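You operate a simulated robot arm through the tools that you are given. There is no shell and no other tool. Be economical: measure what you need, move in short steps, check, and stop when the job is done.

The job below is to be done with a simulated robot arm. You get a single attempt, and the scene is never put back.

TASK
Dry the wet blue cloth on the heated rail and put it away.
Fine: top rack, dial on 3; switch off once it is dry; it goes in the tub cabinet's top drawer; shut it.
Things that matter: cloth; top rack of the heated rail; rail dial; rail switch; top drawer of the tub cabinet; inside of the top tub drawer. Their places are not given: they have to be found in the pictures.

It is judged by the outcome, as a careful person would: the job done as asked, and still so three seconds after it is handed in. It fails if anything else is knocked over, pushed out of place, dropped, spilled or broken. Flat cloth is picked up by pressing the open fingertips on it (5 to 10 N) and closing them slowly along it; thin cloth reads only 2 to 8 mm in the jaws.

THE ROBOT
A 6-joint arm with a two-finger parallel gripper, fixed in place. Base frame: the origin is at the foot of the arm, x ahead of it, y to its left, z up. Readings come in m, rad, newtons and seconds.
With the tool pointing down near the work surface it reaches from about 0.36 to 0.82 m from the base axis. Its first joint turns from -2.897 to 2.897 rad. Payload 3.91 kg.
The tool frame sits at the grasp point between the pads (the TCP): z along the fingers, y along the line on which they close. The tips reach 0.03 m beyond it. The gripper opens to 0.11 m. The fingers are 0.02 m wide and 0.01 m thick; the gripper's body (0.048 by 0.112 m) begins 0.055 m behind the TCP.
Orientation is that of the tool frame in the base frame, as [roll, pitch, yaw] about the fixed x, y, z axes, in that order (R = Rz(yaw) Ry(pitch) Rx(roll)). With the fingers straight down and closing along the base's y, the tool's x points along the base's -x, its y along +y and its z along -z.

THE INTERFACE
- The arm moves only by the tool send_rows. Its argument "motion" is a list that holds one entry, the list of rows, each a list of 6 numbers: the shift along the tool's x, y, z in units of 20 mm (1.0 is 20 mm), then the turn, a rotation vector about the tool's x, y, z in units of 5 degrees (1.0 is 5 degrees). In form: [[[tx, ty, tz, rx, ry, rz], ...]]. A call has 1 to 10 rows; each row shifts and turns the commanded pose from where the row before left it, along the tool's axes as they then stand. "hand" is the finger opening in m, from 0 to 0.11, set as the call begins (left out, the last holds). A call with a number of a shift or a turn outside -1 to 1 is refused whole. Rows are played at 5 a second. More than 0.05 m and 0.15 rad between two rows, or a gripper value outside its range, and nothing of the call is played. Where a pose cannot be reached the arm comes as near as it can. A force on the tool above 40 N (or 10 N above the force at the start of the call, whichever is more), or a blocked arm, ends the call early, and 0.2 s more pass. The fingers move at their own pace (about 0.045 m/s each) and stop on an object; they squeeze with about 42 N. The grip force told is the motor's: it shows also when the fingers shut on nothing. Time passes only in rows, and 0.2 s behind the last, so rows that do not move let the fingers close. The reply holds the time, the measured pose of the TCP, the force on the tool along the base axes, the opening and the grip force, in the units named above and with some noise, and new pictures: "views" is both (left out), scene, wrist or none.
- Cameras (640 x 400 px; columns grow to the right, rows downward): "scene" is fixed at [0.0497, -0.6507, 1.4778]; the picture's right is [0.37, -0.93, 0.00], its down [-0.66, -0.26, -0.71] and it looks along [0.66, 0.26, -0.71] (base axes); focal length 309 px, centre (320, 200). "wrist" rides on the gripper at [-0.036, 0, -0.057] in the tool frame; the picture's right is [0.00, -1.00, 0.00], its down [0.97, 0.00, -0.24] and it looks along [0.24, 0.00, 0.97] (tool axes); focal length 218 px, centre (320, 200).
- lift_body(by): slides the trunk up (or, below 0, down) by that many m; the arm rides with it, the base frame stays. It gives what a move gives, with no picture.
- pixel_to_xyz(camera, pixels): for up to 12 pixels [column, row] of the newest picture of that camera ("zoom" is the newest enlarged one), the place [x, y, z] in the base frame of the surface seen there, good to about 0.002 m. The clock stands still meanwhile.
- enlarge(camera, box): a new picture of the part [left, top, right, bottom] of that camera's present view, enlarged. The clock stands still meanwhile.
- job_done(): hands the job in; it is judged then, once.

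Work in short steps. Measure before you move; look again where a grasp or a placing could have gone wrong, and mend it. You have 80 turns and 120 pictures in all, those below and enlarged ones among them. Open the gripper and draw the arm clear of the work before you hand the job in, unless the task says otherwise; then end with one line.

The tools are called after "Call:" as a command line: name --argument value ..., lists and objects as JSON in quotes. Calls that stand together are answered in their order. send_rows: Moves the arm, as the interface text tells. Its arguments: {"type":"object","properties":{"motion":{"type":"array","items":{"type":"array","items":{"type":"array","items":{"type":"number"}}}},"hand":{"type":"number"},"views":{"type":"string","enum":["both","scene","wrist","none"]}},"required":["motion"]} The other tools are called the same way: lift_body (by) slides the trunk up or down; pixel_to_xyz (camera, pixels) gives the place of the surface under pixels of a picture; enlarge (camera, box) takes an enlarged picture of a part of a camera's view; job_done () hands the job in.

At the start:

```text
t: 0.0
tool_pos: [0.4459, -0.1798, 1.1401]
ee_rot: [3.141, 0.001, 3.14]
force: [0.3, -0.2, -0.2]
gripper_width: 0.1101
grip_force: 0.2
trunk travel left (down, up): [-0.55, 0.06]
```

scene: 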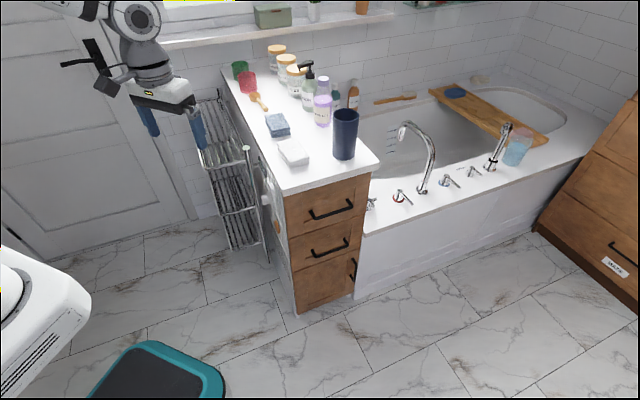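
wrist: 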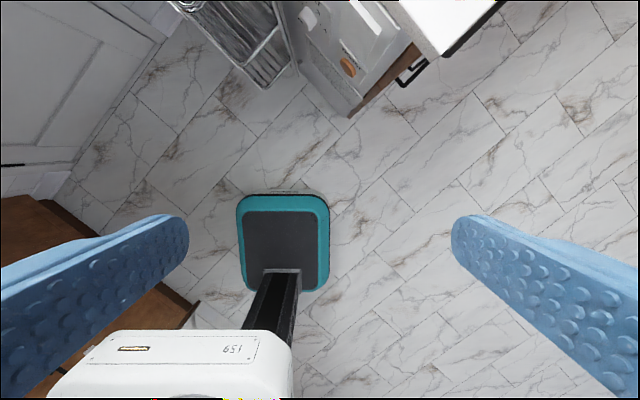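

I see a folded blue cloth at scene (277,124), the rail at (230,180), and a panel on the cabinet's side with an orange item. I enlarge and measure.

Call:
enlarge --camera "scene" --box '[180, 70, 400, 208]'

Call:
enlarge --camera "scene" --box '[190, 150, 390, 320]'

Call:
enlarge --camera "wrist" --box '[160, 0, 480, 130]'

Call:
pixel_to_xyz --camera "scene" --pixels '[[277, 124], [266, 116], [285, 115], [270, 137], [290, 131], [246, 148], [268, 262], [205, 100], [330, 209], [330, 249], [286, 195], [368, 172]]'

Call:
pixel_to_xyz --camera "wrist" --pixels '[[347, 65], [308, 17], [362, 50], [375, 28], [283, 20], [240, 65], [188, 4], [412, 72], [350, 112], [270, 85]]'

```text
2.90 times, centred on (290, 139) of scene
```

zoom: 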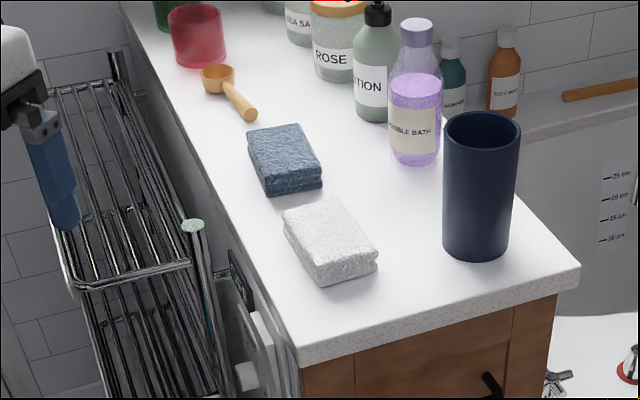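

```text
2.35 times, centred on (290, 235) of scene
```

zoom: 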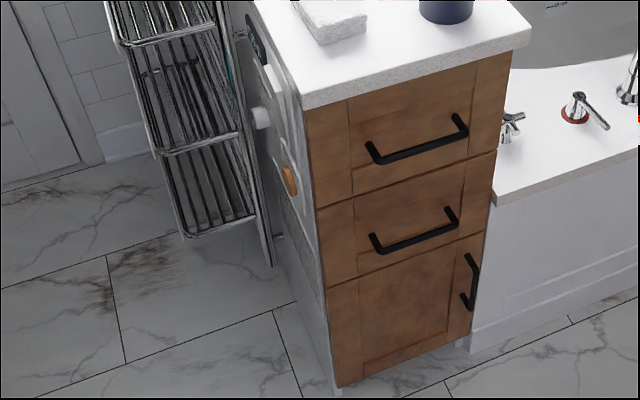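

```text
2.00 times, centred on (320, 65) of wrist
```

zoom: 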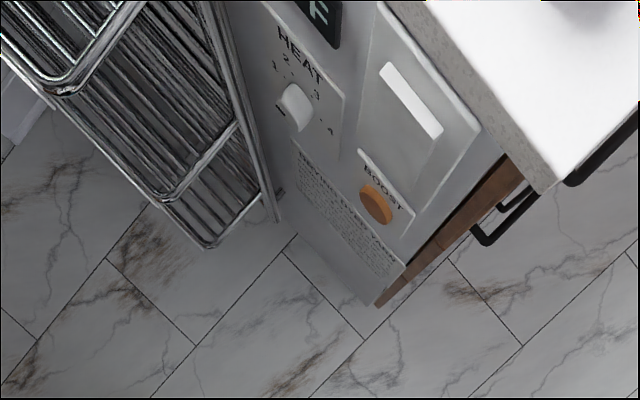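

```text
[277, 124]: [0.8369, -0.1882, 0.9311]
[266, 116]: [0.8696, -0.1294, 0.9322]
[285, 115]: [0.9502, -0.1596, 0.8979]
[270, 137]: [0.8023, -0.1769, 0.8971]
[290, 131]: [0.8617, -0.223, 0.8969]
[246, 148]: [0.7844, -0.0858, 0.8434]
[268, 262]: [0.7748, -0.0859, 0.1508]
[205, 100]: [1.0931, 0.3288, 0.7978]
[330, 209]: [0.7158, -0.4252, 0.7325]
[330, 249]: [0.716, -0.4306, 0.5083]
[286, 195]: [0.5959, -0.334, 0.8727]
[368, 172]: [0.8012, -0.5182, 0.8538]
```

```text
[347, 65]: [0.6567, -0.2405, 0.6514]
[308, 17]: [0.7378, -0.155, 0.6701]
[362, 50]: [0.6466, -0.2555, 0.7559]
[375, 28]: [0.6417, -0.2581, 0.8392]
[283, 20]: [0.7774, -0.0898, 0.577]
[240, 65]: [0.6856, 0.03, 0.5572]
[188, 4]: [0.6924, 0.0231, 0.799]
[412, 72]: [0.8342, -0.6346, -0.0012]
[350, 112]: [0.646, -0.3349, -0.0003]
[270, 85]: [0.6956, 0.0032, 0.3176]
```

The layout is starting to show. I enlarge the right-hand cabinet and the panel, and measure cabinet corners and rack bars.

Call:
enlarge --camera "scene" --box '[520, 80, 640, 320]'

Call:
enlarge --camera "wrist" --box '[270, 0, 430, 100]'

Call:
pixel_to_xyz --camera "scene" --pixels '[[286, 190], [379, 157], [224, 70], [311, 218], [350, 204], [312, 256], [347, 241], [210, 163], [201, 150], [253, 157], [210, 97], [252, 154]]'

Call:
pixel_to_xyz --camera "zoom" --pixels '[[100, 140]]'

```text
1.67 times, centred on (580, 200) of scene
```

zoom: 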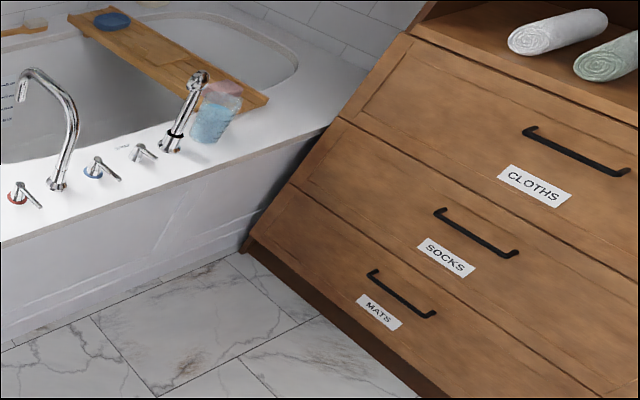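

```text
4.00 times, centred on (350, 50) of wrist
```

zoom: 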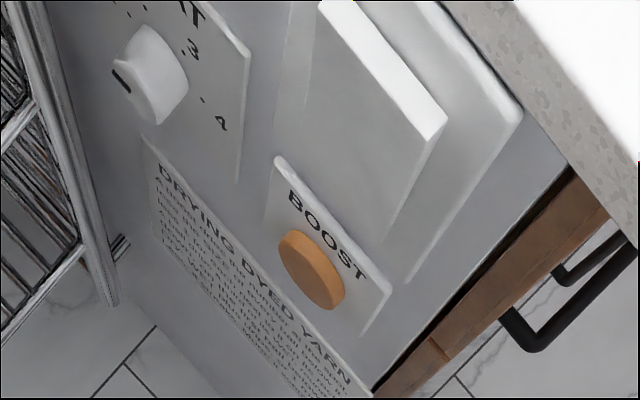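

```text
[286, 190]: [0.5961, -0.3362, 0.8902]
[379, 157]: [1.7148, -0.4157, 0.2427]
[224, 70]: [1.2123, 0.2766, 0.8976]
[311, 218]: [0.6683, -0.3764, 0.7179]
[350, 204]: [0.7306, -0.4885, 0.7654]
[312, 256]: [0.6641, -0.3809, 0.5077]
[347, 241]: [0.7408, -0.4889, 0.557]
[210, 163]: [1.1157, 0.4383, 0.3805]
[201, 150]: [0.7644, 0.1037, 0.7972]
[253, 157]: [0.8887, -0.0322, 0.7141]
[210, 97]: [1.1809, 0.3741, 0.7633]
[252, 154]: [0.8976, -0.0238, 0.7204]
```

```text
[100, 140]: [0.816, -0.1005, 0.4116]
```

The cabinet is turned 45° (axis u = (0.707,0.707)); the panel is on its left face near u≈0.27–0.41, v≈-0.63, and the rack starts at u≈0.5. I turn the tool to face that panel for a closer look.

Call:
send_rows --motion '[[[0, 0, 0.5, 0, 0, 1], [0, 0, 0.5, 0, 0, 1], [0, 0, 0.5, 0, 0, 1], [0, 0, 0.5, 0, 0, 1], [0, 0, 0.5, 0, 0, 1], [0, 0, 0.5, 0, 0, 1], [0, 0, 0.5, 0, 0, 1], [0, 0, 0.5, 0, 0, 1], [0, 0, 0.5, 0, 0, 1]]]' --views "none"

Call:
send_rows --motion '[[[0.7, 1, 0.5, 0, 0, 0], [0.7, 1, 0.5, 0, 0, 0], [0.7, 1, 0.5, 0, 0, 0], [0.7, 1, 0.5, 0, 0, 0], [0.7, 1, 0.5, 0, 0, 0], [0.7, 1, 0.5, 0, 0, 0], [0.7, 1, 0.5, 0, 0, 0], [0.7, 1, 0.5, 0, 0, 0]]]' --views "none"

Call:
send_rows --motion '[[[0, 0, 0, 0, -1, 0], [0, 0, 0, 0, -1, 0], [0, 0, 0, 0, -1, 0], [0, 0, 0, 0, -1, 0], [0, 0, 0, 0, -1, 0], [0, 0, 0, 0, -1, 0], [0, 0, 0, 0, -1, 0], [0, 0, 0, 0, -1, 0], [0, 0, 0, 0, -1, 0]]]'

```text
t: 2.0
tool_pos: [0.4468, -0.1804, 1.0505]
ee_rot: [3.141, 0.0, 2.354]
force: [-0.3, -0.8, 0.2]
gripper_width: 0.1099
grip_force: 0.1
trunk travel left (down, up): [-0.55, 0.06]
```

```text
t: 3.8
tool_pos: [0.4794, 0.0137, 0.9707]
ee_rot: [3.141, 0.0, 2.357]
force: [-0.3, 0.4, 0.4]
gripper_width: 0.1099
grip_force: 0.1
trunk travel left (down, up): [-0.55, 0.06]
```

```text
t: 5.8
tool_pos: [0.4787, 0.0122, 0.9698]
ee_rot: [3.142, 0.786, 2.359]
force: [0.7, 0.4, -0.1]
gripper_width: 0.1099
grip_force: 0.0
trunk travel left (down, up): [-0.55, 0.06]
```

scene: 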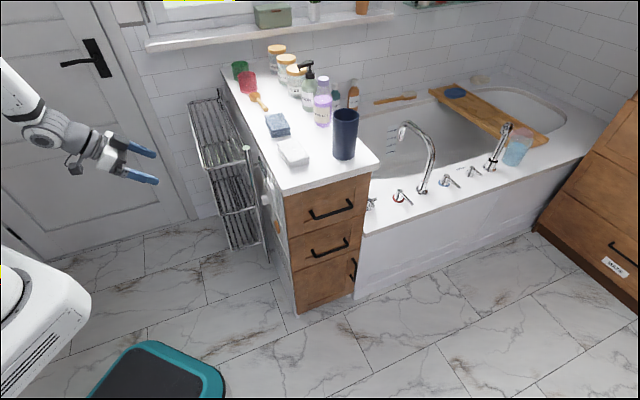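
wrist: 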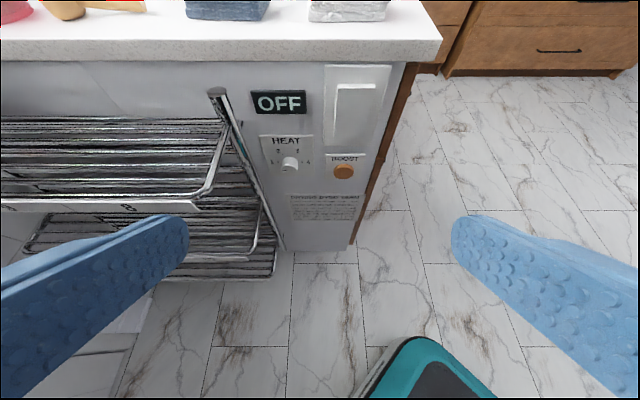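

The panel is clearly visible: OFF display (280,103), dial (290,163), rocker (357,105), BOOST (345,172) and a notice (325,208). I enlarge these for text and measure them.

Call:
enlarge --camera "wrist" --box '[240, 60, 400, 160]'

Call:
enlarge --camera "wrist" --box '[255, 128, 375, 225]'

Call:
enlarge --camera "wrist" --box '[0, 90, 290, 280]'

Call:
pixel_to_xyz --camera "wrist" --pixels '[[291, 164], [275, 146], [308, 172], [357, 88], [357, 105], [357, 124], [336, 140], [345, 172], [205, 192], [222, 135], [100, 196], [130, 122]]'

```text
4.00 times, centred on (320, 110) of wrist
```

zoom: 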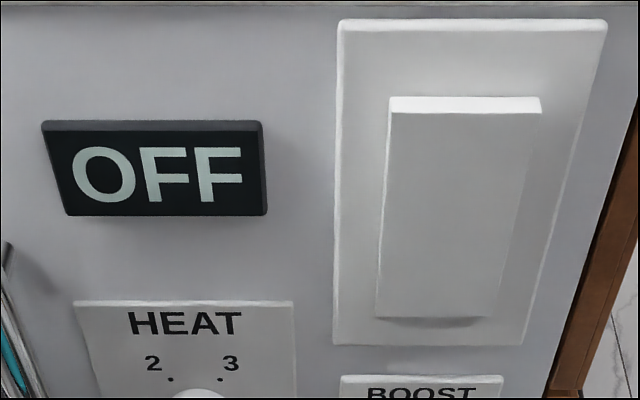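

```text
4.12 times, centred on (315, 176) of wrist
```

zoom: 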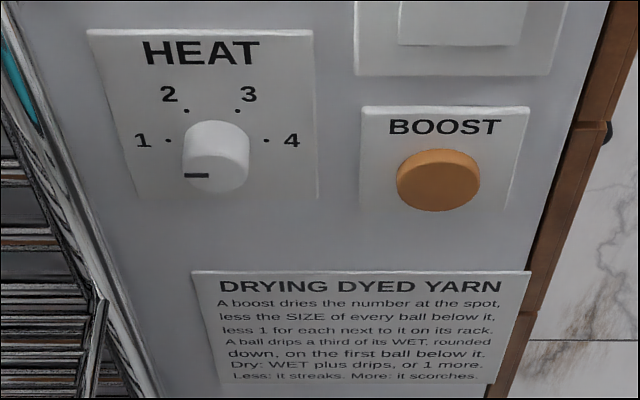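

```text
2.11 times, centred on (145, 185) of wrist
```

zoom: 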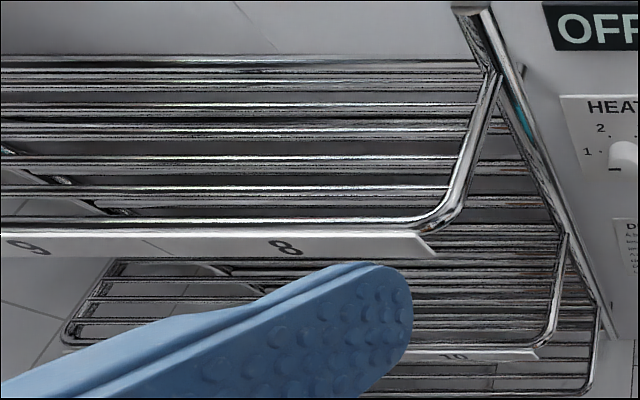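

```text
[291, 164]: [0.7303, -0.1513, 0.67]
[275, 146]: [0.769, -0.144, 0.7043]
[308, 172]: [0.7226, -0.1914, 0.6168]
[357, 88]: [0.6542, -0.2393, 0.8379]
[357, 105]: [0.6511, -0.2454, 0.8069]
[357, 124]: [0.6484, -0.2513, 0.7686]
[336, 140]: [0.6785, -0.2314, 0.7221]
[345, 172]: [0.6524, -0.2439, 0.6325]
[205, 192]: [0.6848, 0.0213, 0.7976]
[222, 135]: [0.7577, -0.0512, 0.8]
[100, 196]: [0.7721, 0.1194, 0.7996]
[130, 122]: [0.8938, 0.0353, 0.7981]
```

Display reads OFF, the rocker's top sticks out, and the dial at [0.730,-0.151,0.670] points below 1. The yarn notice doesn't apply. I lower the trunk and level the tool to face the dial straight on.

Call:
lift_body --by -0.3

Call:
send_rows --motion '[[[0, 0.3, 0, 0, -1, 0], [0, 0.3, 0, 0, -1, 0], [0, 0.3, 0, 0, -1, 0], [0, 0.3, 0, 0, -1, 0], [0, 0.3, 0, 0, -1, 0], [0, 0.3, 0, 0, -1, 0], [0, 0.3, 0, 0, -1, 0], [0, 0.3, 0, 0, -1, 0], [0, 0.3, 0, 0, -1, 0]]]'

```text
t: 8.8
tool_pos: [0.4793, 0.0135, 0.6701]
ee_rot: [-3.141, 0.785, 2.357]
force: [-0.1, 0.9, -0.1]
gripper_width: 0.1099
grip_force: 0.0
trunk travel left (down, up): [-0.25, 0.36]
```

```text
t: 10.8
tool_pos: [0.5483, 0.0708, 0.7035]
ee_rot: [-1.65, 1.565, -2.436]
force: [-0.3, -0.4, 0.9]
gripper_width: 0.1101
grip_force: 0.1
out of reach, approached as far as the arm can: row 4, 5, 6, 7, 8, 9
trunk travel left (down, up): [-0.25, 0.36]
```

scene: 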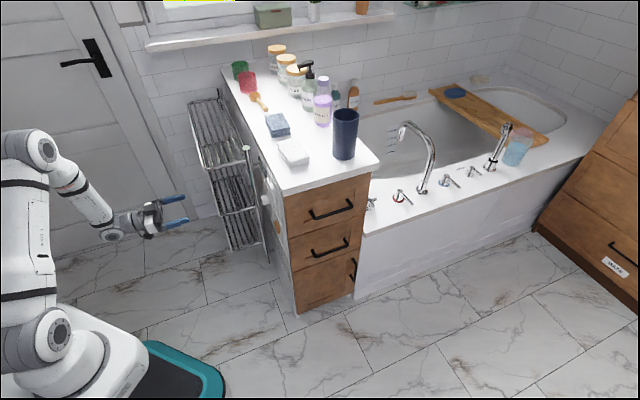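
wrist: 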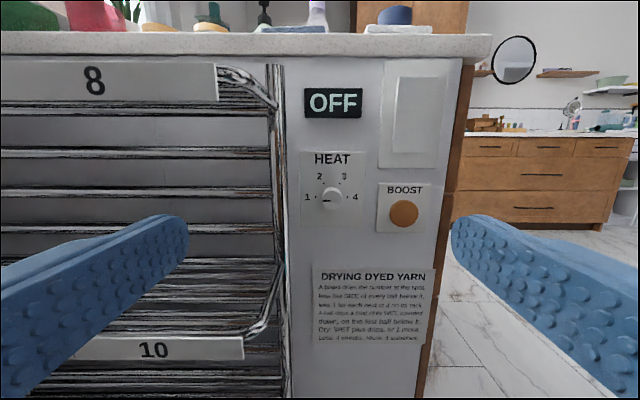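

The front view shows the panel well: dial at about (332,197). I enlarge it to read the pointer.

Call:
enlarge --camera "wrist" --box '[296, 150, 376, 200]'

Call:
enlarge --camera "wrist" --box '[296, 170, 376, 230]'

Call:
pixel_to_xyz --camera "wrist" --pixels '[[333, 197], [325, 198], [342, 198], [333, 187], [333, 206], [314, 200], [416, 95], [416, 140], [404, 212], [276, 150], [240, 80], [312, 182]]'

```text
8.00 times, centred on (336, 175) of wrist
```

zoom: 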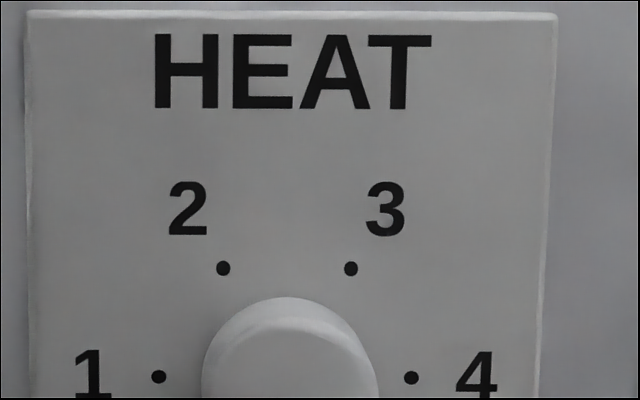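

```text
6.67 times, centred on (336, 200) of wrist
```

zoom: 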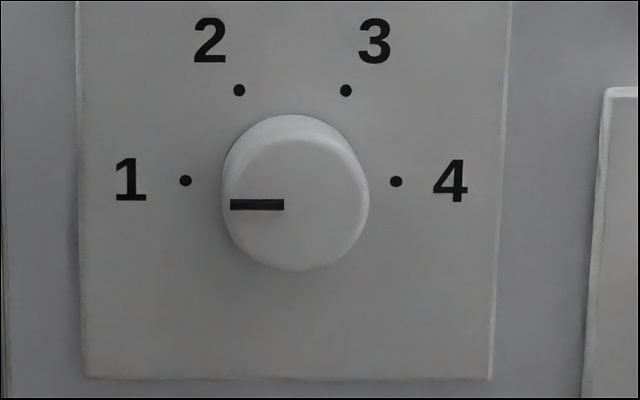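

```text
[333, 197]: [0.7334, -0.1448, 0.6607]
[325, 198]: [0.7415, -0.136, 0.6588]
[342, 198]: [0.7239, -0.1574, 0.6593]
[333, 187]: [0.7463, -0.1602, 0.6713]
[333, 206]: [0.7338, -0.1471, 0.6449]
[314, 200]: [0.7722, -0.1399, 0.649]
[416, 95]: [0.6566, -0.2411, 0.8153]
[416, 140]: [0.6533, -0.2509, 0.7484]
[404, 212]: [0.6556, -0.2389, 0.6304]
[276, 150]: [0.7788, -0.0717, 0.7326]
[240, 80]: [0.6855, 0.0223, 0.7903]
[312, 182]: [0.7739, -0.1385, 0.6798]
```

The pointer is horizontal at 1, so 3 is a 120° clockwise turn. Knob: u=0.4165, z=0.654, face v≈-0.621, diameter ≈0.035. I advance partway and check the pose.

Call:
send_rows --hand 0.065 --motion '[[[0, 0, 1, 0, 0, 0], [0, 0, 1, 0, 0, 0], [0, 0, 1, 0, 0, 0], [0, 0, 1, 0, 0, 0], [0, 0, 1, 0, 0, 0], [0, 0, 1, 0, 0, 0]]]' --views "none"

```text
t: 12.2
tool_pos: [0.6325, -0.0138, 0.7049]
ee_rot: [-1.251, 1.571, -2.036]
force: [-0.1, 0.3, -0.2]
gripper_width: 0.0649
grip_force: 0.2
trunk travel left (down, up): [-0.25, 0.36]
```

Pose is u=0.4375, v=-0.457, z=0.705. I shift to be coaxial with the knob, short of it, then check visually.

Call:
send_rows --motion '[[[0.51, -0.21, 0.6, 0, 0, 0], [0.51, -0.21, 0.6, 0, 0, 0], [0.51, -0.21, 0.6, 0, 0, 0], [0.51, -0.21, 0.6, 0, 0, 0], [0.51, -0.21, 0.6, 0, 0, 0]]]' --views "none"

Call:
send_rows --motion '[[[0, 0, 0, 0, 0, -1], [0, 0, 0, 0, 0, -1], [0, 0, 0, 0, 0, -1], [0, 0, 0, 0, 0, -1], [0, 0, 0, 0, 0, -1], [0, 0, 0, 0, 0, -1], [0, 0, 0, 0, 0, -1], [0, 0, 0, 0, 0, -1], [0, 0, 0, 0, 0, -1], [0, 0, 0, 0, 0, -1]]]' --views "none"

Call:
send_rows --motion '[[[0, 0, 0, 0, 0, -1], [0, 0, 0, 0, 0, -1]]]'

```text
t: 13.4
tool_pos: [0.6612, -0.0714, 0.6535]
ee_rot: [1.267, 1.57, 0.481]
force: [0.4, -0.6, -0.3]
gripper_width: 0.065
grip_force: 0.0
trunk travel left (down, up): [-0.25, 0.36]
```

```text
t: 15.6
tool_pos: [0.6609, -0.072, 0.6537]
ee_rot: [-1.57, 0.697, -2.355]
force: [0.3, 0.2, -0.4]
gripper_width: 0.065
grip_force: 0.0
trunk travel left (down, up): [-0.25, 0.36]
```

```text
t: 16.2
tool_pos: [0.6617, -0.0715, 0.6548]
ee_rot: [-1.57, 0.521, -2.356]
force: [0.2, 0.1, -0.2]
gripper_width: 0.0648
grip_force: 0.1
trunk travel left (down, up): [-0.25, 0.36]
```

scene: 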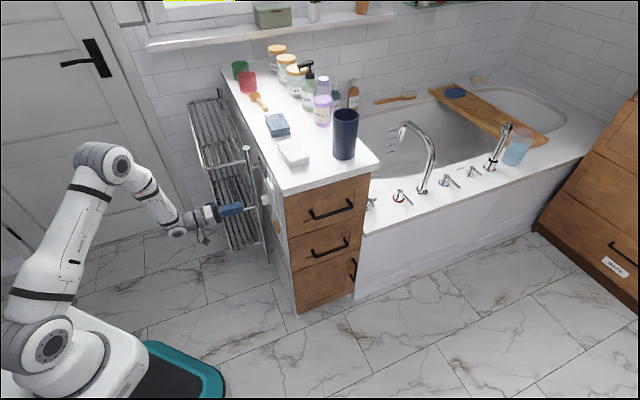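
wrist: 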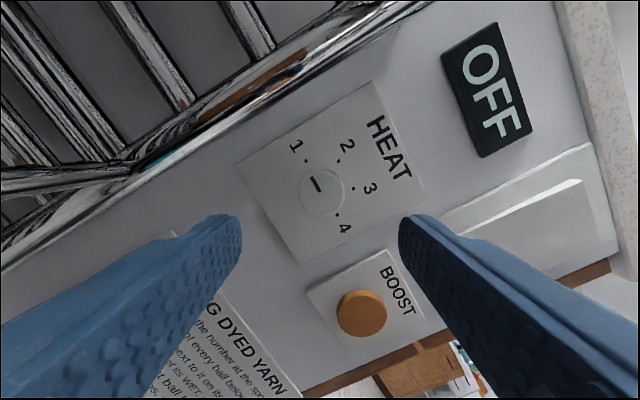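

The tool is coaxial (u=0.417, z=0.655) and the knob at (322,188) sits between the fingers. I advance over it.

Call:
send_rows --motion '[[[0, 0, 0.9, 0, 0, 0], [0, 0, 0.9, 0, 0, 0], [0, 0, 0.9, 0, 0, 0], [0, 0, 0.9, 0, 0, 0], [0, 0, 0.9, 0, 0, 0]]]' --views "wrist"

```text
t: 17.4
tool_pos: [0.7255, -0.1341, 0.6547]
ee_rot: [-1.57, 0.523, -2.356]
force: [0.8, 0.9, -0.4]
gripper_width: 0.0649
grip_force: 0.1
trunk travel left (down, up): [-0.25, 0.36]
```

wrist: 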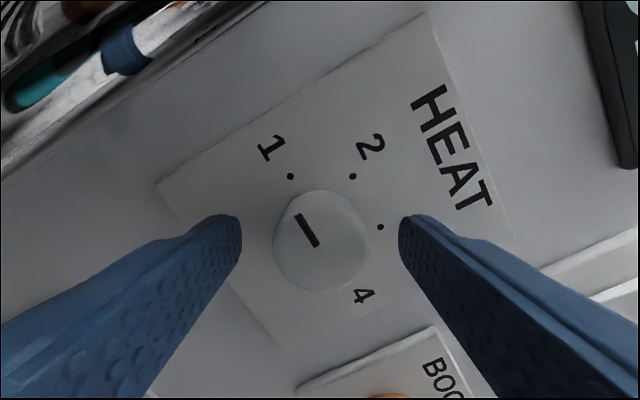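

The knob at (320,242) is centred between the pads. I close on it.

Call:
send_rows --hand 0.0 --motion '[[[0, 0, 0, 0, 0, 0], [0, 0, 0, 0, 0, 0], [0, 0, 0, 0, 0, 0], [0, 0, 0, 0, 0, 0]]]' --views "wrist"

```text
t: 18.4
tool_pos: [0.7261, -0.1353, 0.6562]
ee_rot: [-1.571, 0.524, -2.356]
force: [0.9, -1.3, 2.1]
gripper_width: 0.0351
grip_force: 45.1
trunk travel left (down, up): [-0.25, 0.36]
```

wrist: 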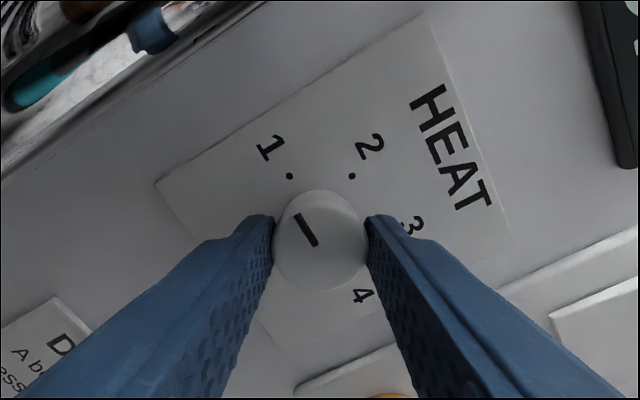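

Gripped at 0.035 m with low side force. I turn clockwise (+rz): 60° first, in two parts.

Call:
send_rows --motion '[[[0, 0, 0, 0, 0, 1], [0, 0, 0, 0, 0, 1], [0, 0, 0, 0, 0, 1], [0, 0, 0, 0, 0, 1], [0, 0, 0, 0, 0, 1], [0, 0, 0, 0, 0, 1], [0, 0, 0, 0, 0, 1], [0, 0, 0, 0, 0, 1], [0, 0, 0, 0, 0, 1], [0, 0, 0, 0, 0, 1]]]' --views "wrist"

```text
t: 20.6
tool_pos: [0.7251, -0.1351, 0.6545]
ee_rot: [-1.562, 1.4, -2.348]
force: [8.9, -14.2, 17.4]
gripper_width: 0.0354
grip_force: 45.0
trunk travel left (down, up): [-0.25, 0.36]
```

wrist: 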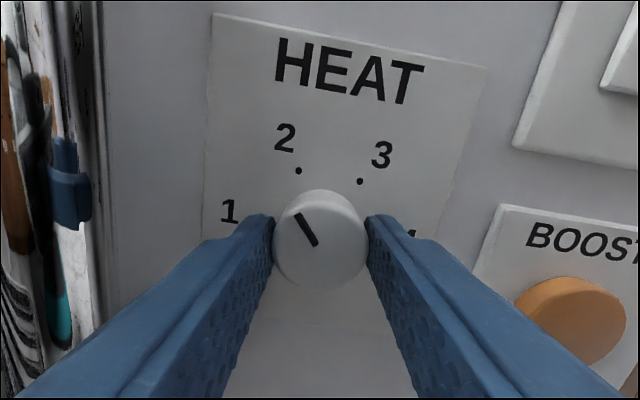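

The dial turns with the grip (50° so far). Side force is moderate; I continue.

Call:
send_rows --motion '[[[0, 0, 0, 0, 0, 1], [0, 0, 0, 0, 0, 1], [0, 0, 0, 0, 0, 1], [0, 0, 0, 0, 0, 1], [0, 0, 0, 0, 0, 1], [0, 0, 0, 0, 0, 1], [0, 0, 0, 0, 0, 1]]]' --views "none"

Call:
send_rows --motion '[[[0, 0, 0, 0, 0, 1], [0, 0, 0, 0, 0, 1], [0, 0, 0, 0, 0, 1], [0, 0, 0, 0, 0, 1], [0, 0, 0, 0, 0, 1], [0, 0, 0, 0, 0, 1], [0, 0, 0, 0, 0, 1]]]' --views "wrist"

```text
t: 21.6
tool_pos: [0.726, -0.1345, 0.6548]
ee_rot: [1.64, 1.446, 0.834]
force: [-20.8, 5.2, 9.9]
gripper_width: 0.0351
grip_force: 44.7
out of reach, approached as far as the arm can: row 4
trunk travel left (down, up): [-0.25, 0.36]
stopped in row 4: the force on the tool passed its limit (the readings are from after the stop); the commanded pose is now the measured one
```

```text
t: 21.9
tool_pos: [0.7263, -0.1352, 0.6534]
ee_rot: [1.667, 1.436, 0.852]
force: [-24.5, 6.7, 10.2]
gripper_width: 0.0356
grip_force: 45.6
out of reach, approached as far as the arm can: row 1
trunk travel left (down, up): [-0.25, 0.36]
stopped in row 1: the force on the tool passed its limit (the readings are from after the stop); the commanded pose is now the measured one
```

wrist: 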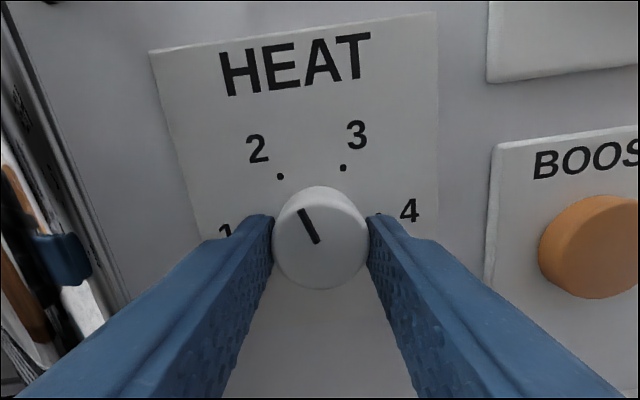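

The arm reached a wrist limit after about 67°. I open, wind back about 65° and regrip.

Call:
send_rows --hand 0.065 --motion '[[[0, 0, 0, 0, 0, 0], [0, 0, 0, 0, 0, 0], [0, 0, 0, 0, 0, 0]]]' --views "wrist"

```text
t: 22.6
tool_pos: [0.7296, -0.1357, 0.6515]
ee_rot: [1.703, 1.438, 0.892]
force: [-1.1, -0.1, -0.3]
gripper_width: 0.065
grip_force: 0.1
trunk travel left (down, up): [-0.25, 0.36]
```

wrist: 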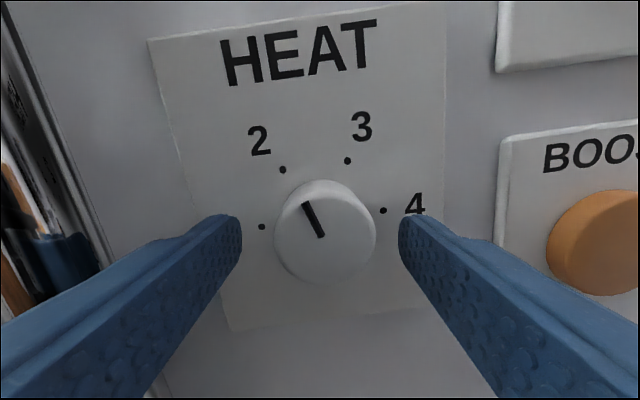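

Pointer now near 2. I rotate back 65° and look.

Call:
send_rows --motion '[[[-0.15, -0.1, 0, 0, 0, -1], [0, 0, 0, 0, 0, -1], [0, 0, 0, 0, 0, -1], [0, 0, 0, 0, 0, -1], [0, 0, 0, 0, 0, -1], [0, 0, 0, 0, 0, -1], [0, 0, 0, 0, 0, -1], [0, 0, 0, 0, 0, -1], [0, 0, 0, 0, 0, -1], [0, 0, 0, 0, 0, -1]]]' --views "none"

Call:
send_rows --motion '[[[0, 0, 0, 0, 0, -1], [0, 0, 0, 0, 0, -1], [0, 0, 0, 0, 0, -1]]]' --views "wrist"

```text
t: 24.9
tool_pos: [0.7274, -0.1365, 0.6539]
ee_rot: [-1.597, 0.827, -2.403]
force: [0.3, 0.3, 0.3]
gripper_width: 0.0648
grip_force: 0.0
trunk travel left (down, up): [-0.25, 0.36]
```

```text
t: 25.6
tool_pos: [0.7262, -0.1362, 0.6556]
ee_rot: [-1.592, 0.566, -2.394]
force: [0.0, -0.1, -0.8]
gripper_width: 0.0649
grip_force: 0.1
trunk travel left (down, up): [-0.25, 0.36]
```

wrist: 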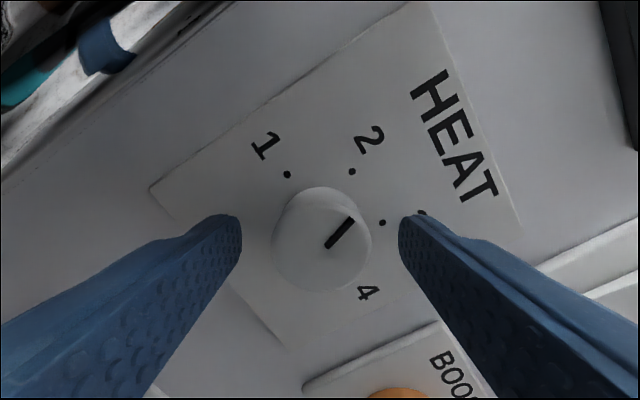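

Pointer is just past 2 (about 68° done); 52° remain. I regrip and turn.

Call:
send_rows --hand 0.0 --motion '[[[0, 0, 0, 0, 0, 0], [0, 0, 0, 0, 0, 0], [0, 0, 0, 0, 0, 0], [0, 0, 0, 0, 0, 0]]]' --views "none"

Call:
send_rows --motion '[[[0, 0, 0, 0, 0, 1], [0, 0, 0, 0, 0, 1], [0, 0, 0, 0, 0, 1], [0, 0, 0, 0, 0, 1], [0, 0, 0, 0, 0, 1], [0, 0, 0, 0, 0, 1], [0, 0, 0, 0, 0, 1], [0, 0, 0, 0, 0, 1], [0, 0, 0, 0, 0, 1], [0, 0, 0, 0, 0, 1]]]' --views "wrist"

```text
t: 26.6
tool_pos: [0.7255, -0.1375, 0.6542]
ee_rot: [-1.593, 0.568, -2.394]
force: [-0.5, -0.8, 0.9]
gripper_width: 0.0355
grip_force: 44.7
trunk travel left (down, up): [-0.25, 0.36]
```

```text
t: 28.9
tool_pos: [0.7264, -0.1379, 0.6545]
ee_rot: [-1.704, 1.439, -2.514]
force: [-4.1, 5.3, 3.7]
gripper_width: 0.0359
grip_force: 45.3
trunk travel left (down, up): [-0.25, 0.36]
```

wrist: 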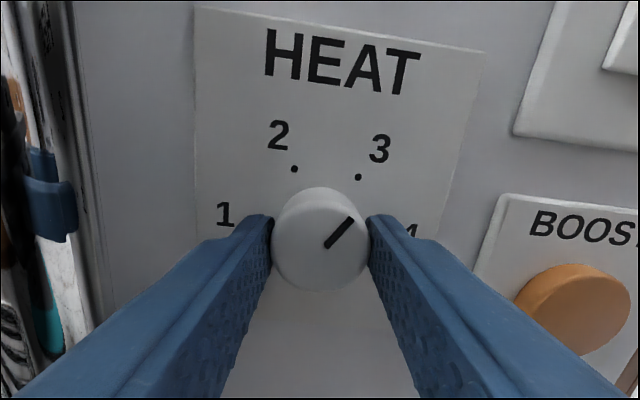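

By bookkeeping 118° has been turned, so the pointer should sit at about 3. I open and draw back 60 mm to verify.

Call:
send_rows --hand 0.065 --motion '[[[0, 0, 0, 0, 0, 0], [0, 0, 0, 0, 0, 0], [0, 0, 0, 0, 0, 0], [0, 0, -1, 0, 0, 0], [0, 0, -1, 0, 0, 0], [0, 0, -1, 0, 0, 0], [0, 0, -1, 0, 0, 0]]]' --views "wrist"

Call:
enlarge --camera "wrist" --box '[240, 110, 400, 230]'

```text
t: 30.4
tool_pos: [0.6727, -0.079, 0.6566]
ee_rot: [-1.703, 1.439, -2.514]
force: [-0.3, -0.9, 0.5]
gripper_width: 0.0651
grip_force: 0.1
trunk travel left (down, up): [-0.25, 0.36]
```

wrist: 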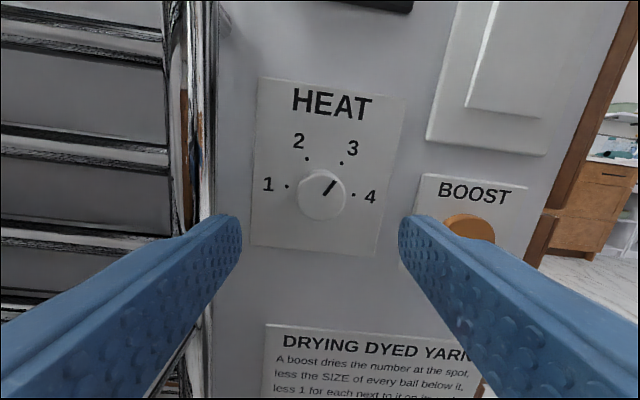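

```text
3.33 times, centred on (320, 170) of wrist
```

zoom: 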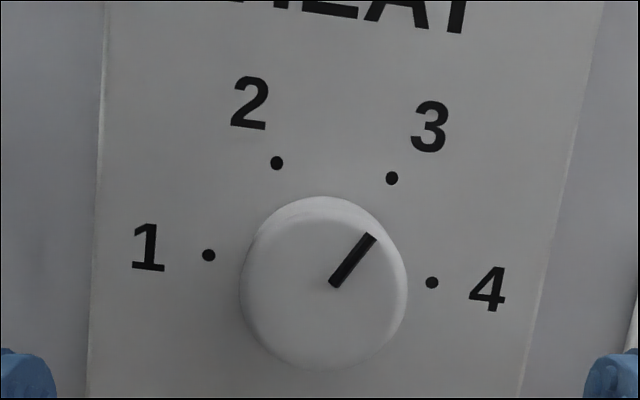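

The pointer reads 58°, i.e. on 3. Now the cloth: I back out, raise the trunk and bring the tool to point down.

Call:
send_rows --hand 0.1 --motion '[[[0, 0, -1, 0, 0, 0], [0, 0, -1, 0, 0, 0], [0, 0, -1, 0, 0, 0], [0, 0, -1, 0, 0, 0]]]' --views "none"

Call:
lift_body --by 0.35

Call:
send_rows --motion '[[[0, 0, 0, 0, 1, 0], [0, 0, 0, 0, 1, 0], [0, 0, 0, 0, 1, 0], [0, 0, 0, 0, 1, 0], [0, 0, 0, 0, 1, 0], [0, 0, 0, 0, 1, 0], [0, 0, 0, 0, 1, 0], [0, 0, 0, 0, 1, 0], [0, 0, 0, 0, 1, 0], [0, 0, 0, 0, 1, 0]]]' --views "none"

Call:
send_rows --motion '[[[0, 0, 0, 0, 1, 0], [0, 0, 0, 0, 1, 0], [0, 0, 0, 0, 1, 0], [0, 0, 0, 0, 1, 0], [0, 0, 0, 0, 1, 0], [0, 0, 0, 0, 1, 0], [0, 0, 0, 0, 1, 0], [0, 0, 0, 0, 1, 0]]]' --views "scene"

```text
t: 31.4
tool_pos: [0.6174, -0.019, 0.6559]
ee_rot: [-1.706, 1.442, -2.517]
force: [0.5, 0.2, -0.5]
gripper_width: 0.1002
grip_force: 0.2
trunk travel left (down, up): [-0.25, 0.36]
```

```text
t: 34.9
tool_pos: [0.6166, -0.0191, 1.0055]
ee_rot: [-1.705, 1.439, -2.517]
force: [-0.2, -0.7, 0.0]
gripper_width: 0.0999
grip_force: 0.0
trunk travel left (down, up): [-0.6, 0.01]
```

```text
t: 37.1
tool_pos: [0.6166, -0.0192, 1.0063]
ee_rot: [-2.974, 0.669, 2.435]
force: [0.7, 0.0, 0.5]
gripper_width: 0.1002
grip_force: 0.1
trunk travel left (down, up): [-0.6, 0.01]
```

```text
t: 38.9
tool_pos: [0.617, -0.0199, 1.0063]
ee_rot: [-3.011, -0.017, 2.331]
force: [0.8, 0.9, -0.5]
gripper_width: 0.0997
grip_force: 0.1
trunk travel left (down, up): [-0.6, 0.01]
```

scene: 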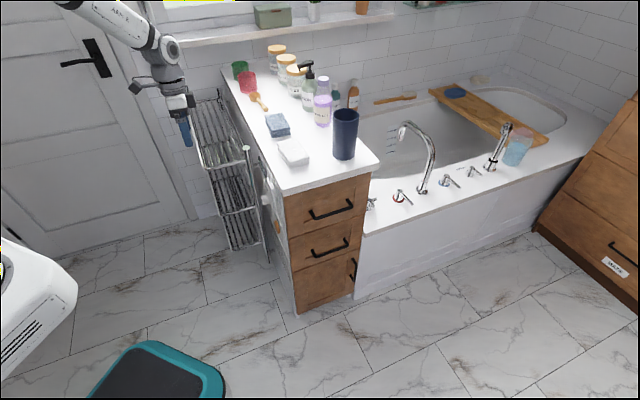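

Tool is nearly down. I remove the 7.5° roll error and yaw 91° so the fingers will close across the cloth (along v).

Call:
send_rows --motion '[[[0, 0, -0.3, -0.75, 0, 0], [0, 0, -0.3, -0.75, 0, 0], [0, 0, -0.3, 0, 0, -1], [0, 0, -0.3, 0, 0, -1], [0, 0, -0.3, 0, 0, -1], [0, 0, -0.3, 0, 0, -1], [0, 0, -0.3, 0, 0, -1], [0, 0, -0.3, 0, 0, -1], [0, 0, -0.3, 0, 0, -1], [0, 0, -0.3, 0, 0, -1]]]' --views "none"

Call:
send_rows --motion '[[[0, 0, 0, 0, 0, -1], [0, 0, 0, 0, 0, -1], [0, 0, 0, 0, 0, -1], [0, 0, 0, 0, 0, -1], [0, 0, 0, 0, 0, -1], [0, 0, 0, 0, 0, -1], [0, 0, 0, 0, 0, -1], [0, 0, 0, 0, 0, -1], [0, 0, 0, 0, 0, -1], [0, 0, 0, 0, 0, -1]]]' --views "wrist"

```text
t: 41.1
tool_pos: [0.6188, -0.0197, 1.0671]
ee_rot: [3.13, -0.014, 3.03]
force: [0.5, 0.3, 0.2]
gripper_width: 0.0997
grip_force: 0.1
trunk travel left (down, up): [-0.6, 0.01]
```

```text
t: 43.3
tool_pos: [0.6192, -0.0198, 1.0654]
ee_rot: [3.125, 0.0, -2.381]
force: [0.4, -0.3, -0.6]
gripper_width: 0.1001
grip_force: 0.0
trunk travel left (down, up): [-0.6, 0.01]
```

wrist: 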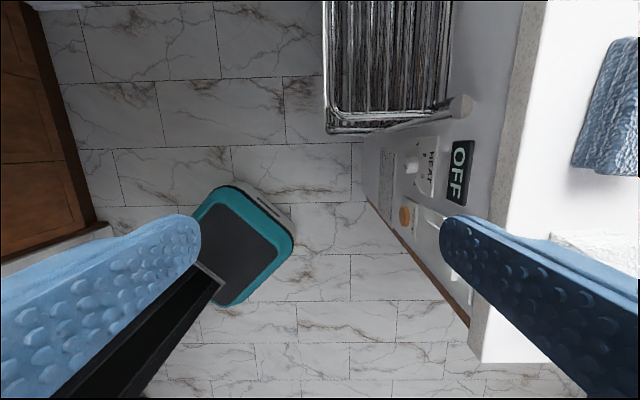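

The cloth appears at right (605,110). I move along -v above the counter and look.

Call:
send_rows --motion '[[[0, -1, 0, 0, 0, -0.3], [0, -1, 0, 0, 0, 0], [0, -1, 0, 0, 0, 0], [0, -1, 0, 0, 0, 0], [0, -1, 0, 0, 0, 0], [0, -1, 0, 0, 0, 0], [0, -1, 0, 0, 0, 0], [0, -1, 0, 0, 0, 0], [0, -1, 0, 0, 0, 0], [0, -1, 0, 0, 0, 0]]]' --views "wrist"

Call:
send_rows --motion '[[[0, -1, 0, 0, 0, 0], [0, -1, 0, 0, 0, 0], [0, -1, 0, 0, 0, 0], [0, -0.9, 0, 0, 0, 0]]]'

```text
t: 45.5
tool_pos: [0.7612, -0.1602, 1.0658]
ee_rot: [3.125, 0.0, -2.357]
force: [-0.4, -0.4, -0.5]
gripper_width: 0.0999
grip_force: 0.0
trunk travel left (down, up): [-0.6, 0.01]
```

wrist: 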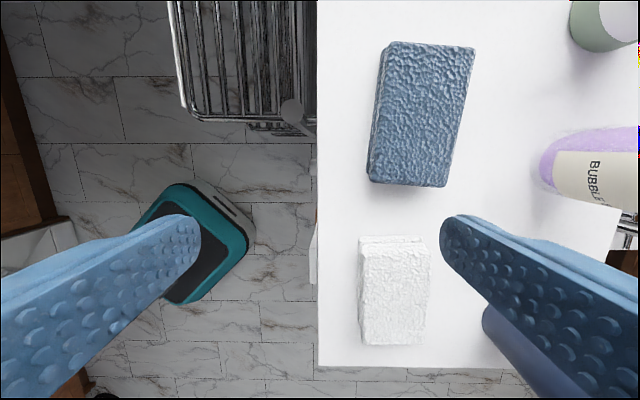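

```text
t: 46.5
tool_pos: [0.7944, -0.2124, 1.0584]
ee_rot: [3.123, 0.0, -2.356]
force: [-0.2, 0.5, -0.1]
gripper_width: 0.0998
grip_force: 0.1
out of reach, approached as far as the arm can: row 3, 4
trunk travel left (down, up): [-0.6, 0.01]
```

scene: 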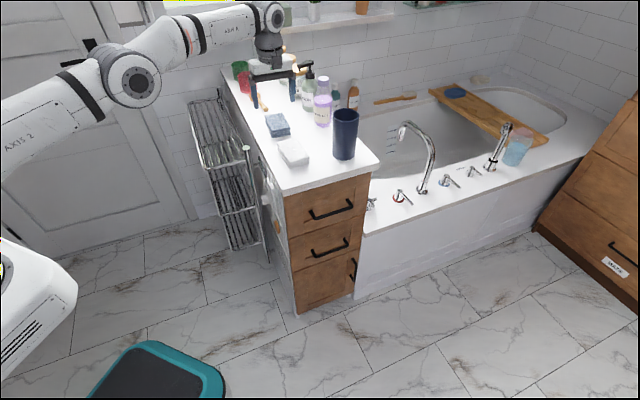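
wrist: 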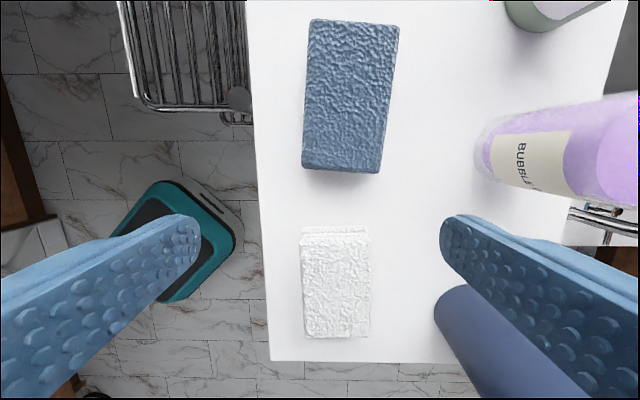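

Reach is at its limit here with the tool vertical. I measure the cloth's corners to plan a tilted approach.

Call:
pixel_to_xyz --camera "wrist" --pixels '[[307, 163], [380, 167], [312, 22], [397, 27], [345, 100], [305, 172], [378, 175], [303, 232], [370, 232], [480, 165], [345, 20]]'

```text
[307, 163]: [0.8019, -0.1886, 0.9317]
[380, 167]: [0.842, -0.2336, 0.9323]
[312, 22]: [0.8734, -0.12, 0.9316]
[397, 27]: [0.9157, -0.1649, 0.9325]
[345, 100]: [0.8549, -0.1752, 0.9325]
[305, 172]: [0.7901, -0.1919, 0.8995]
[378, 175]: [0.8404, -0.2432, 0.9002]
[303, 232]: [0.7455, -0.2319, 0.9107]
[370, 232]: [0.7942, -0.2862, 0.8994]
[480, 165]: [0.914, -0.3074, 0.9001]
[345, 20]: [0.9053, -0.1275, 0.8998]
```

Cloth top spans u .43–.532, v -.70…-.762, z .90–.932. I tilt the tool 40° toward +u and lower the trunk a bit.

Call:
send_rows --motion '[[[0, 0, 0, 0, -1, 0], [0, 0, 0, 0, -1, 0], [0, 0, 0, 0, -1, 0], [0, 0, 0, 0, -1, 0], [0, 0, 0, 0, -1, 0], [0, 0, 0, 0, -1, 0], [0, 0, 0, 0, -1, 0], [0, 0, 0, 0, -1, 0]]]' --views "none"

Call:
send_rows --motion '[[[0, -1, 0, 0, 0, 0], [0.21, 0, 0.25, 0, 0, 0], [0.42, 0, 0.5, 0, 0, 0], [0.42, 0, 0.5, 0, 0, 0]]]' --views "wrist"

```text
t: 48.3
tool_pos: [0.7967, -0.2119, 1.0595]
ee_rot: [3.118, 0.699, -2.371]
force: [1.1, 0.1, -0.1]
gripper_width: 0.1001
grip_force: 0.0
trunk travel left (down, up): [-0.6, 0.01]
```

```text
t: 49.3
tool_pos: [0.8085, -0.2236, 1.0243]
ee_rot: [3.119, 0.699, -2.37]
force: [0.6, -0.8, 0.0]
gripper_width: 0.1002
grip_force: 0.0
trunk travel left (down, up): [-0.6, 0.01]
```

wrist: 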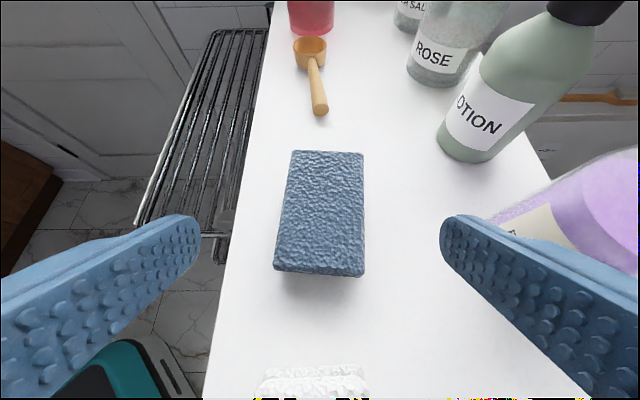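

Cloth is centred between fingers and clear of bottles. I descend along the tilted tool to u=.452, z=.935.

Call:
send_rows --hand 0.09 --motion '[[[0.278, 0.02, 0.93, 0, 0, 0], [0.278, 0.02, 0.93, 0, 0, 0], [0.278, 0.02, 0.93, 0, 0, 0], [0.278, 0.02, 0.93, 0, 0, 0], [0.278, 0, 0.93, 0, 0, 0]]]'

```text
t: 50.5
tool_pos: [0.8333, -0.1965, 0.9363]
ee_rot: [3.121, 0.697, -2.369]
force: [-0.5, 0.1, -0.8]
gripper_width: 0.0897
grip_force: 0.0
trunk travel left (down, up): [-0.6, 0.01]
```

scene: 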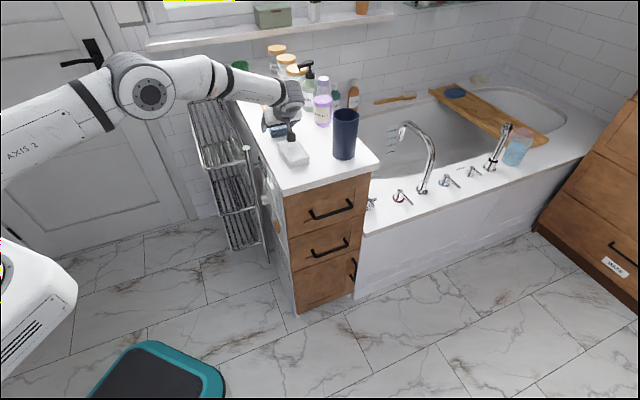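
wrist: 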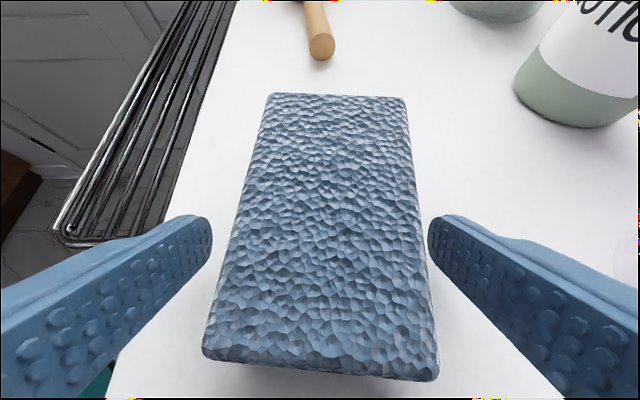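

TCP is at u=.45, v=-.728, z=.936 with the cloth between the fingers. I close.

Call:
send_rows --hand 0.0 --motion '[[[0, 0, 0, 0, 0, 0], [0, 0, 0, 0, 0, 0], [0, 0, 0, 0, 0, 0], [0, 0, 0, 0, 0, 0], [0, 0, 0, 0, 0, 0]]]' --views "wrist"

```text
t: 51.7
tool_pos: [0.8333, -0.1948, 0.937]
ee_rot: [3.119, 0.698, -2.373]
force: [-0.2, -1.1, 0.7]
gripper_width: 0.0691
grip_force: 41.9
trunk travel left (down, up): [-0.6, 0.01]
```

wrist: 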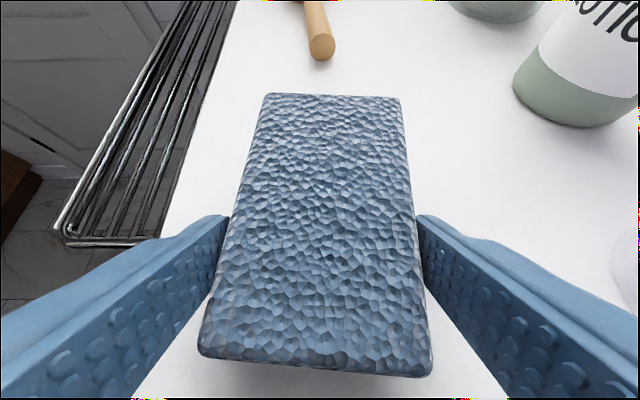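

Grip holds at 0.069 m. I lift 80 mm straight up and then carry it above the rack (u≈.57, v≈-.535).

Call:
send_rows --motion '[[[-0.643, 0, -0.766, 0, 0, 0], [-0.643, 0, -0.766, 0, 0, 0], [-0.643, 0, -0.766, 0, 0, 0], [-0.643, 0, -0.766, 0, 0, 0]]]' --views "wrist"

Call:
send_rows --motion '[[[-0.46, 0.965, 0.386, 0, 0, 0], [-0.46, 0.965, 0.386, 0, 0, 0], [-0.46, 0.965, 0.386, 0, 0, 0], [-0.46, 0.965, 0.386, 0, 0, 0], [-0.46, 0.965, 0.386, 0, 0, 0], [-0.46, 0.965, 0.386, 0, 0, 0], [-0.46, 0.965, 0.386, 0, 0, 0], [-0.46, 0.965, 0.386, 0, 0, 0], [-0.46, 0.965, 0.386, 0, 0, 0], [-0.46, 0.965, 0.386, 0, 0, 0]]]'

```text
t: 52.7
tool_pos: [0.8348, -0.1966, 1.0162]
ee_rot: [3.12, 0.699, -2.371]
force: [-0.4, 0.4, -1.0]
gripper_width: 0.069
grip_force: 42.0
trunk travel left (down, up): [-0.6, 0.01]
```

wrist: 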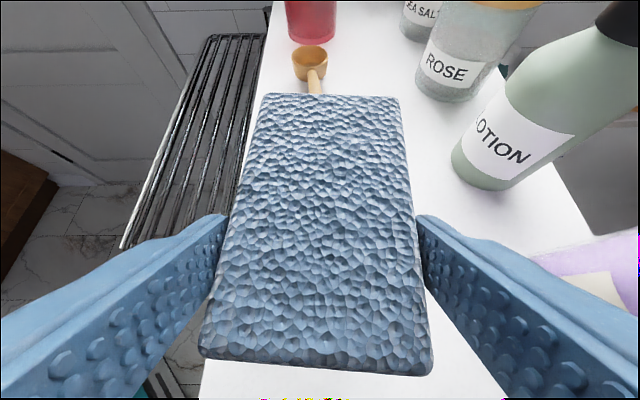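

```text
t: 54.9
tool_pos: [0.7837, 0.026, 1.021]
ee_rot: [3.12, 0.698, -2.371]
force: [-0.4, 0.1, -0.1]
gripper_width: 0.0682
grip_force: 42.0
trunk travel left (down, up): [-0.6, 0.01]
```

scene: 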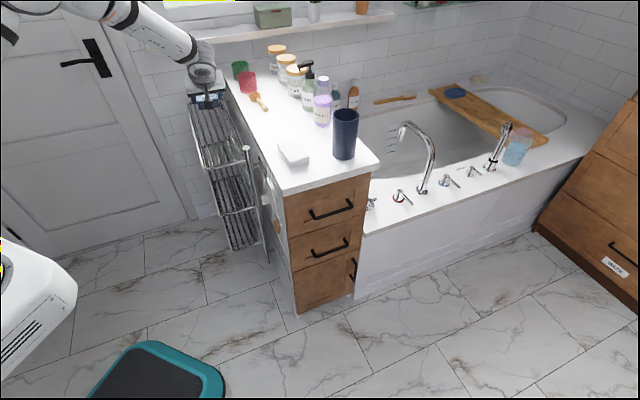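
wrist: 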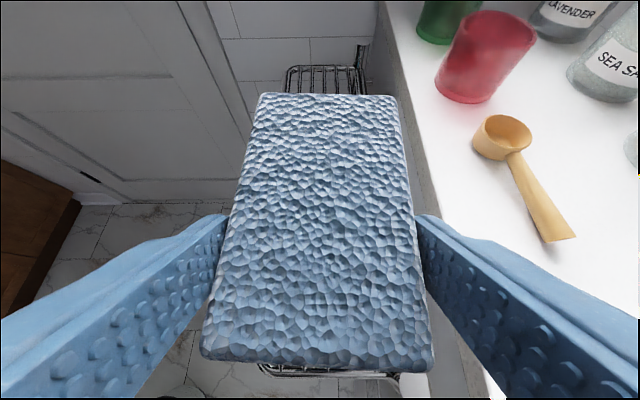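

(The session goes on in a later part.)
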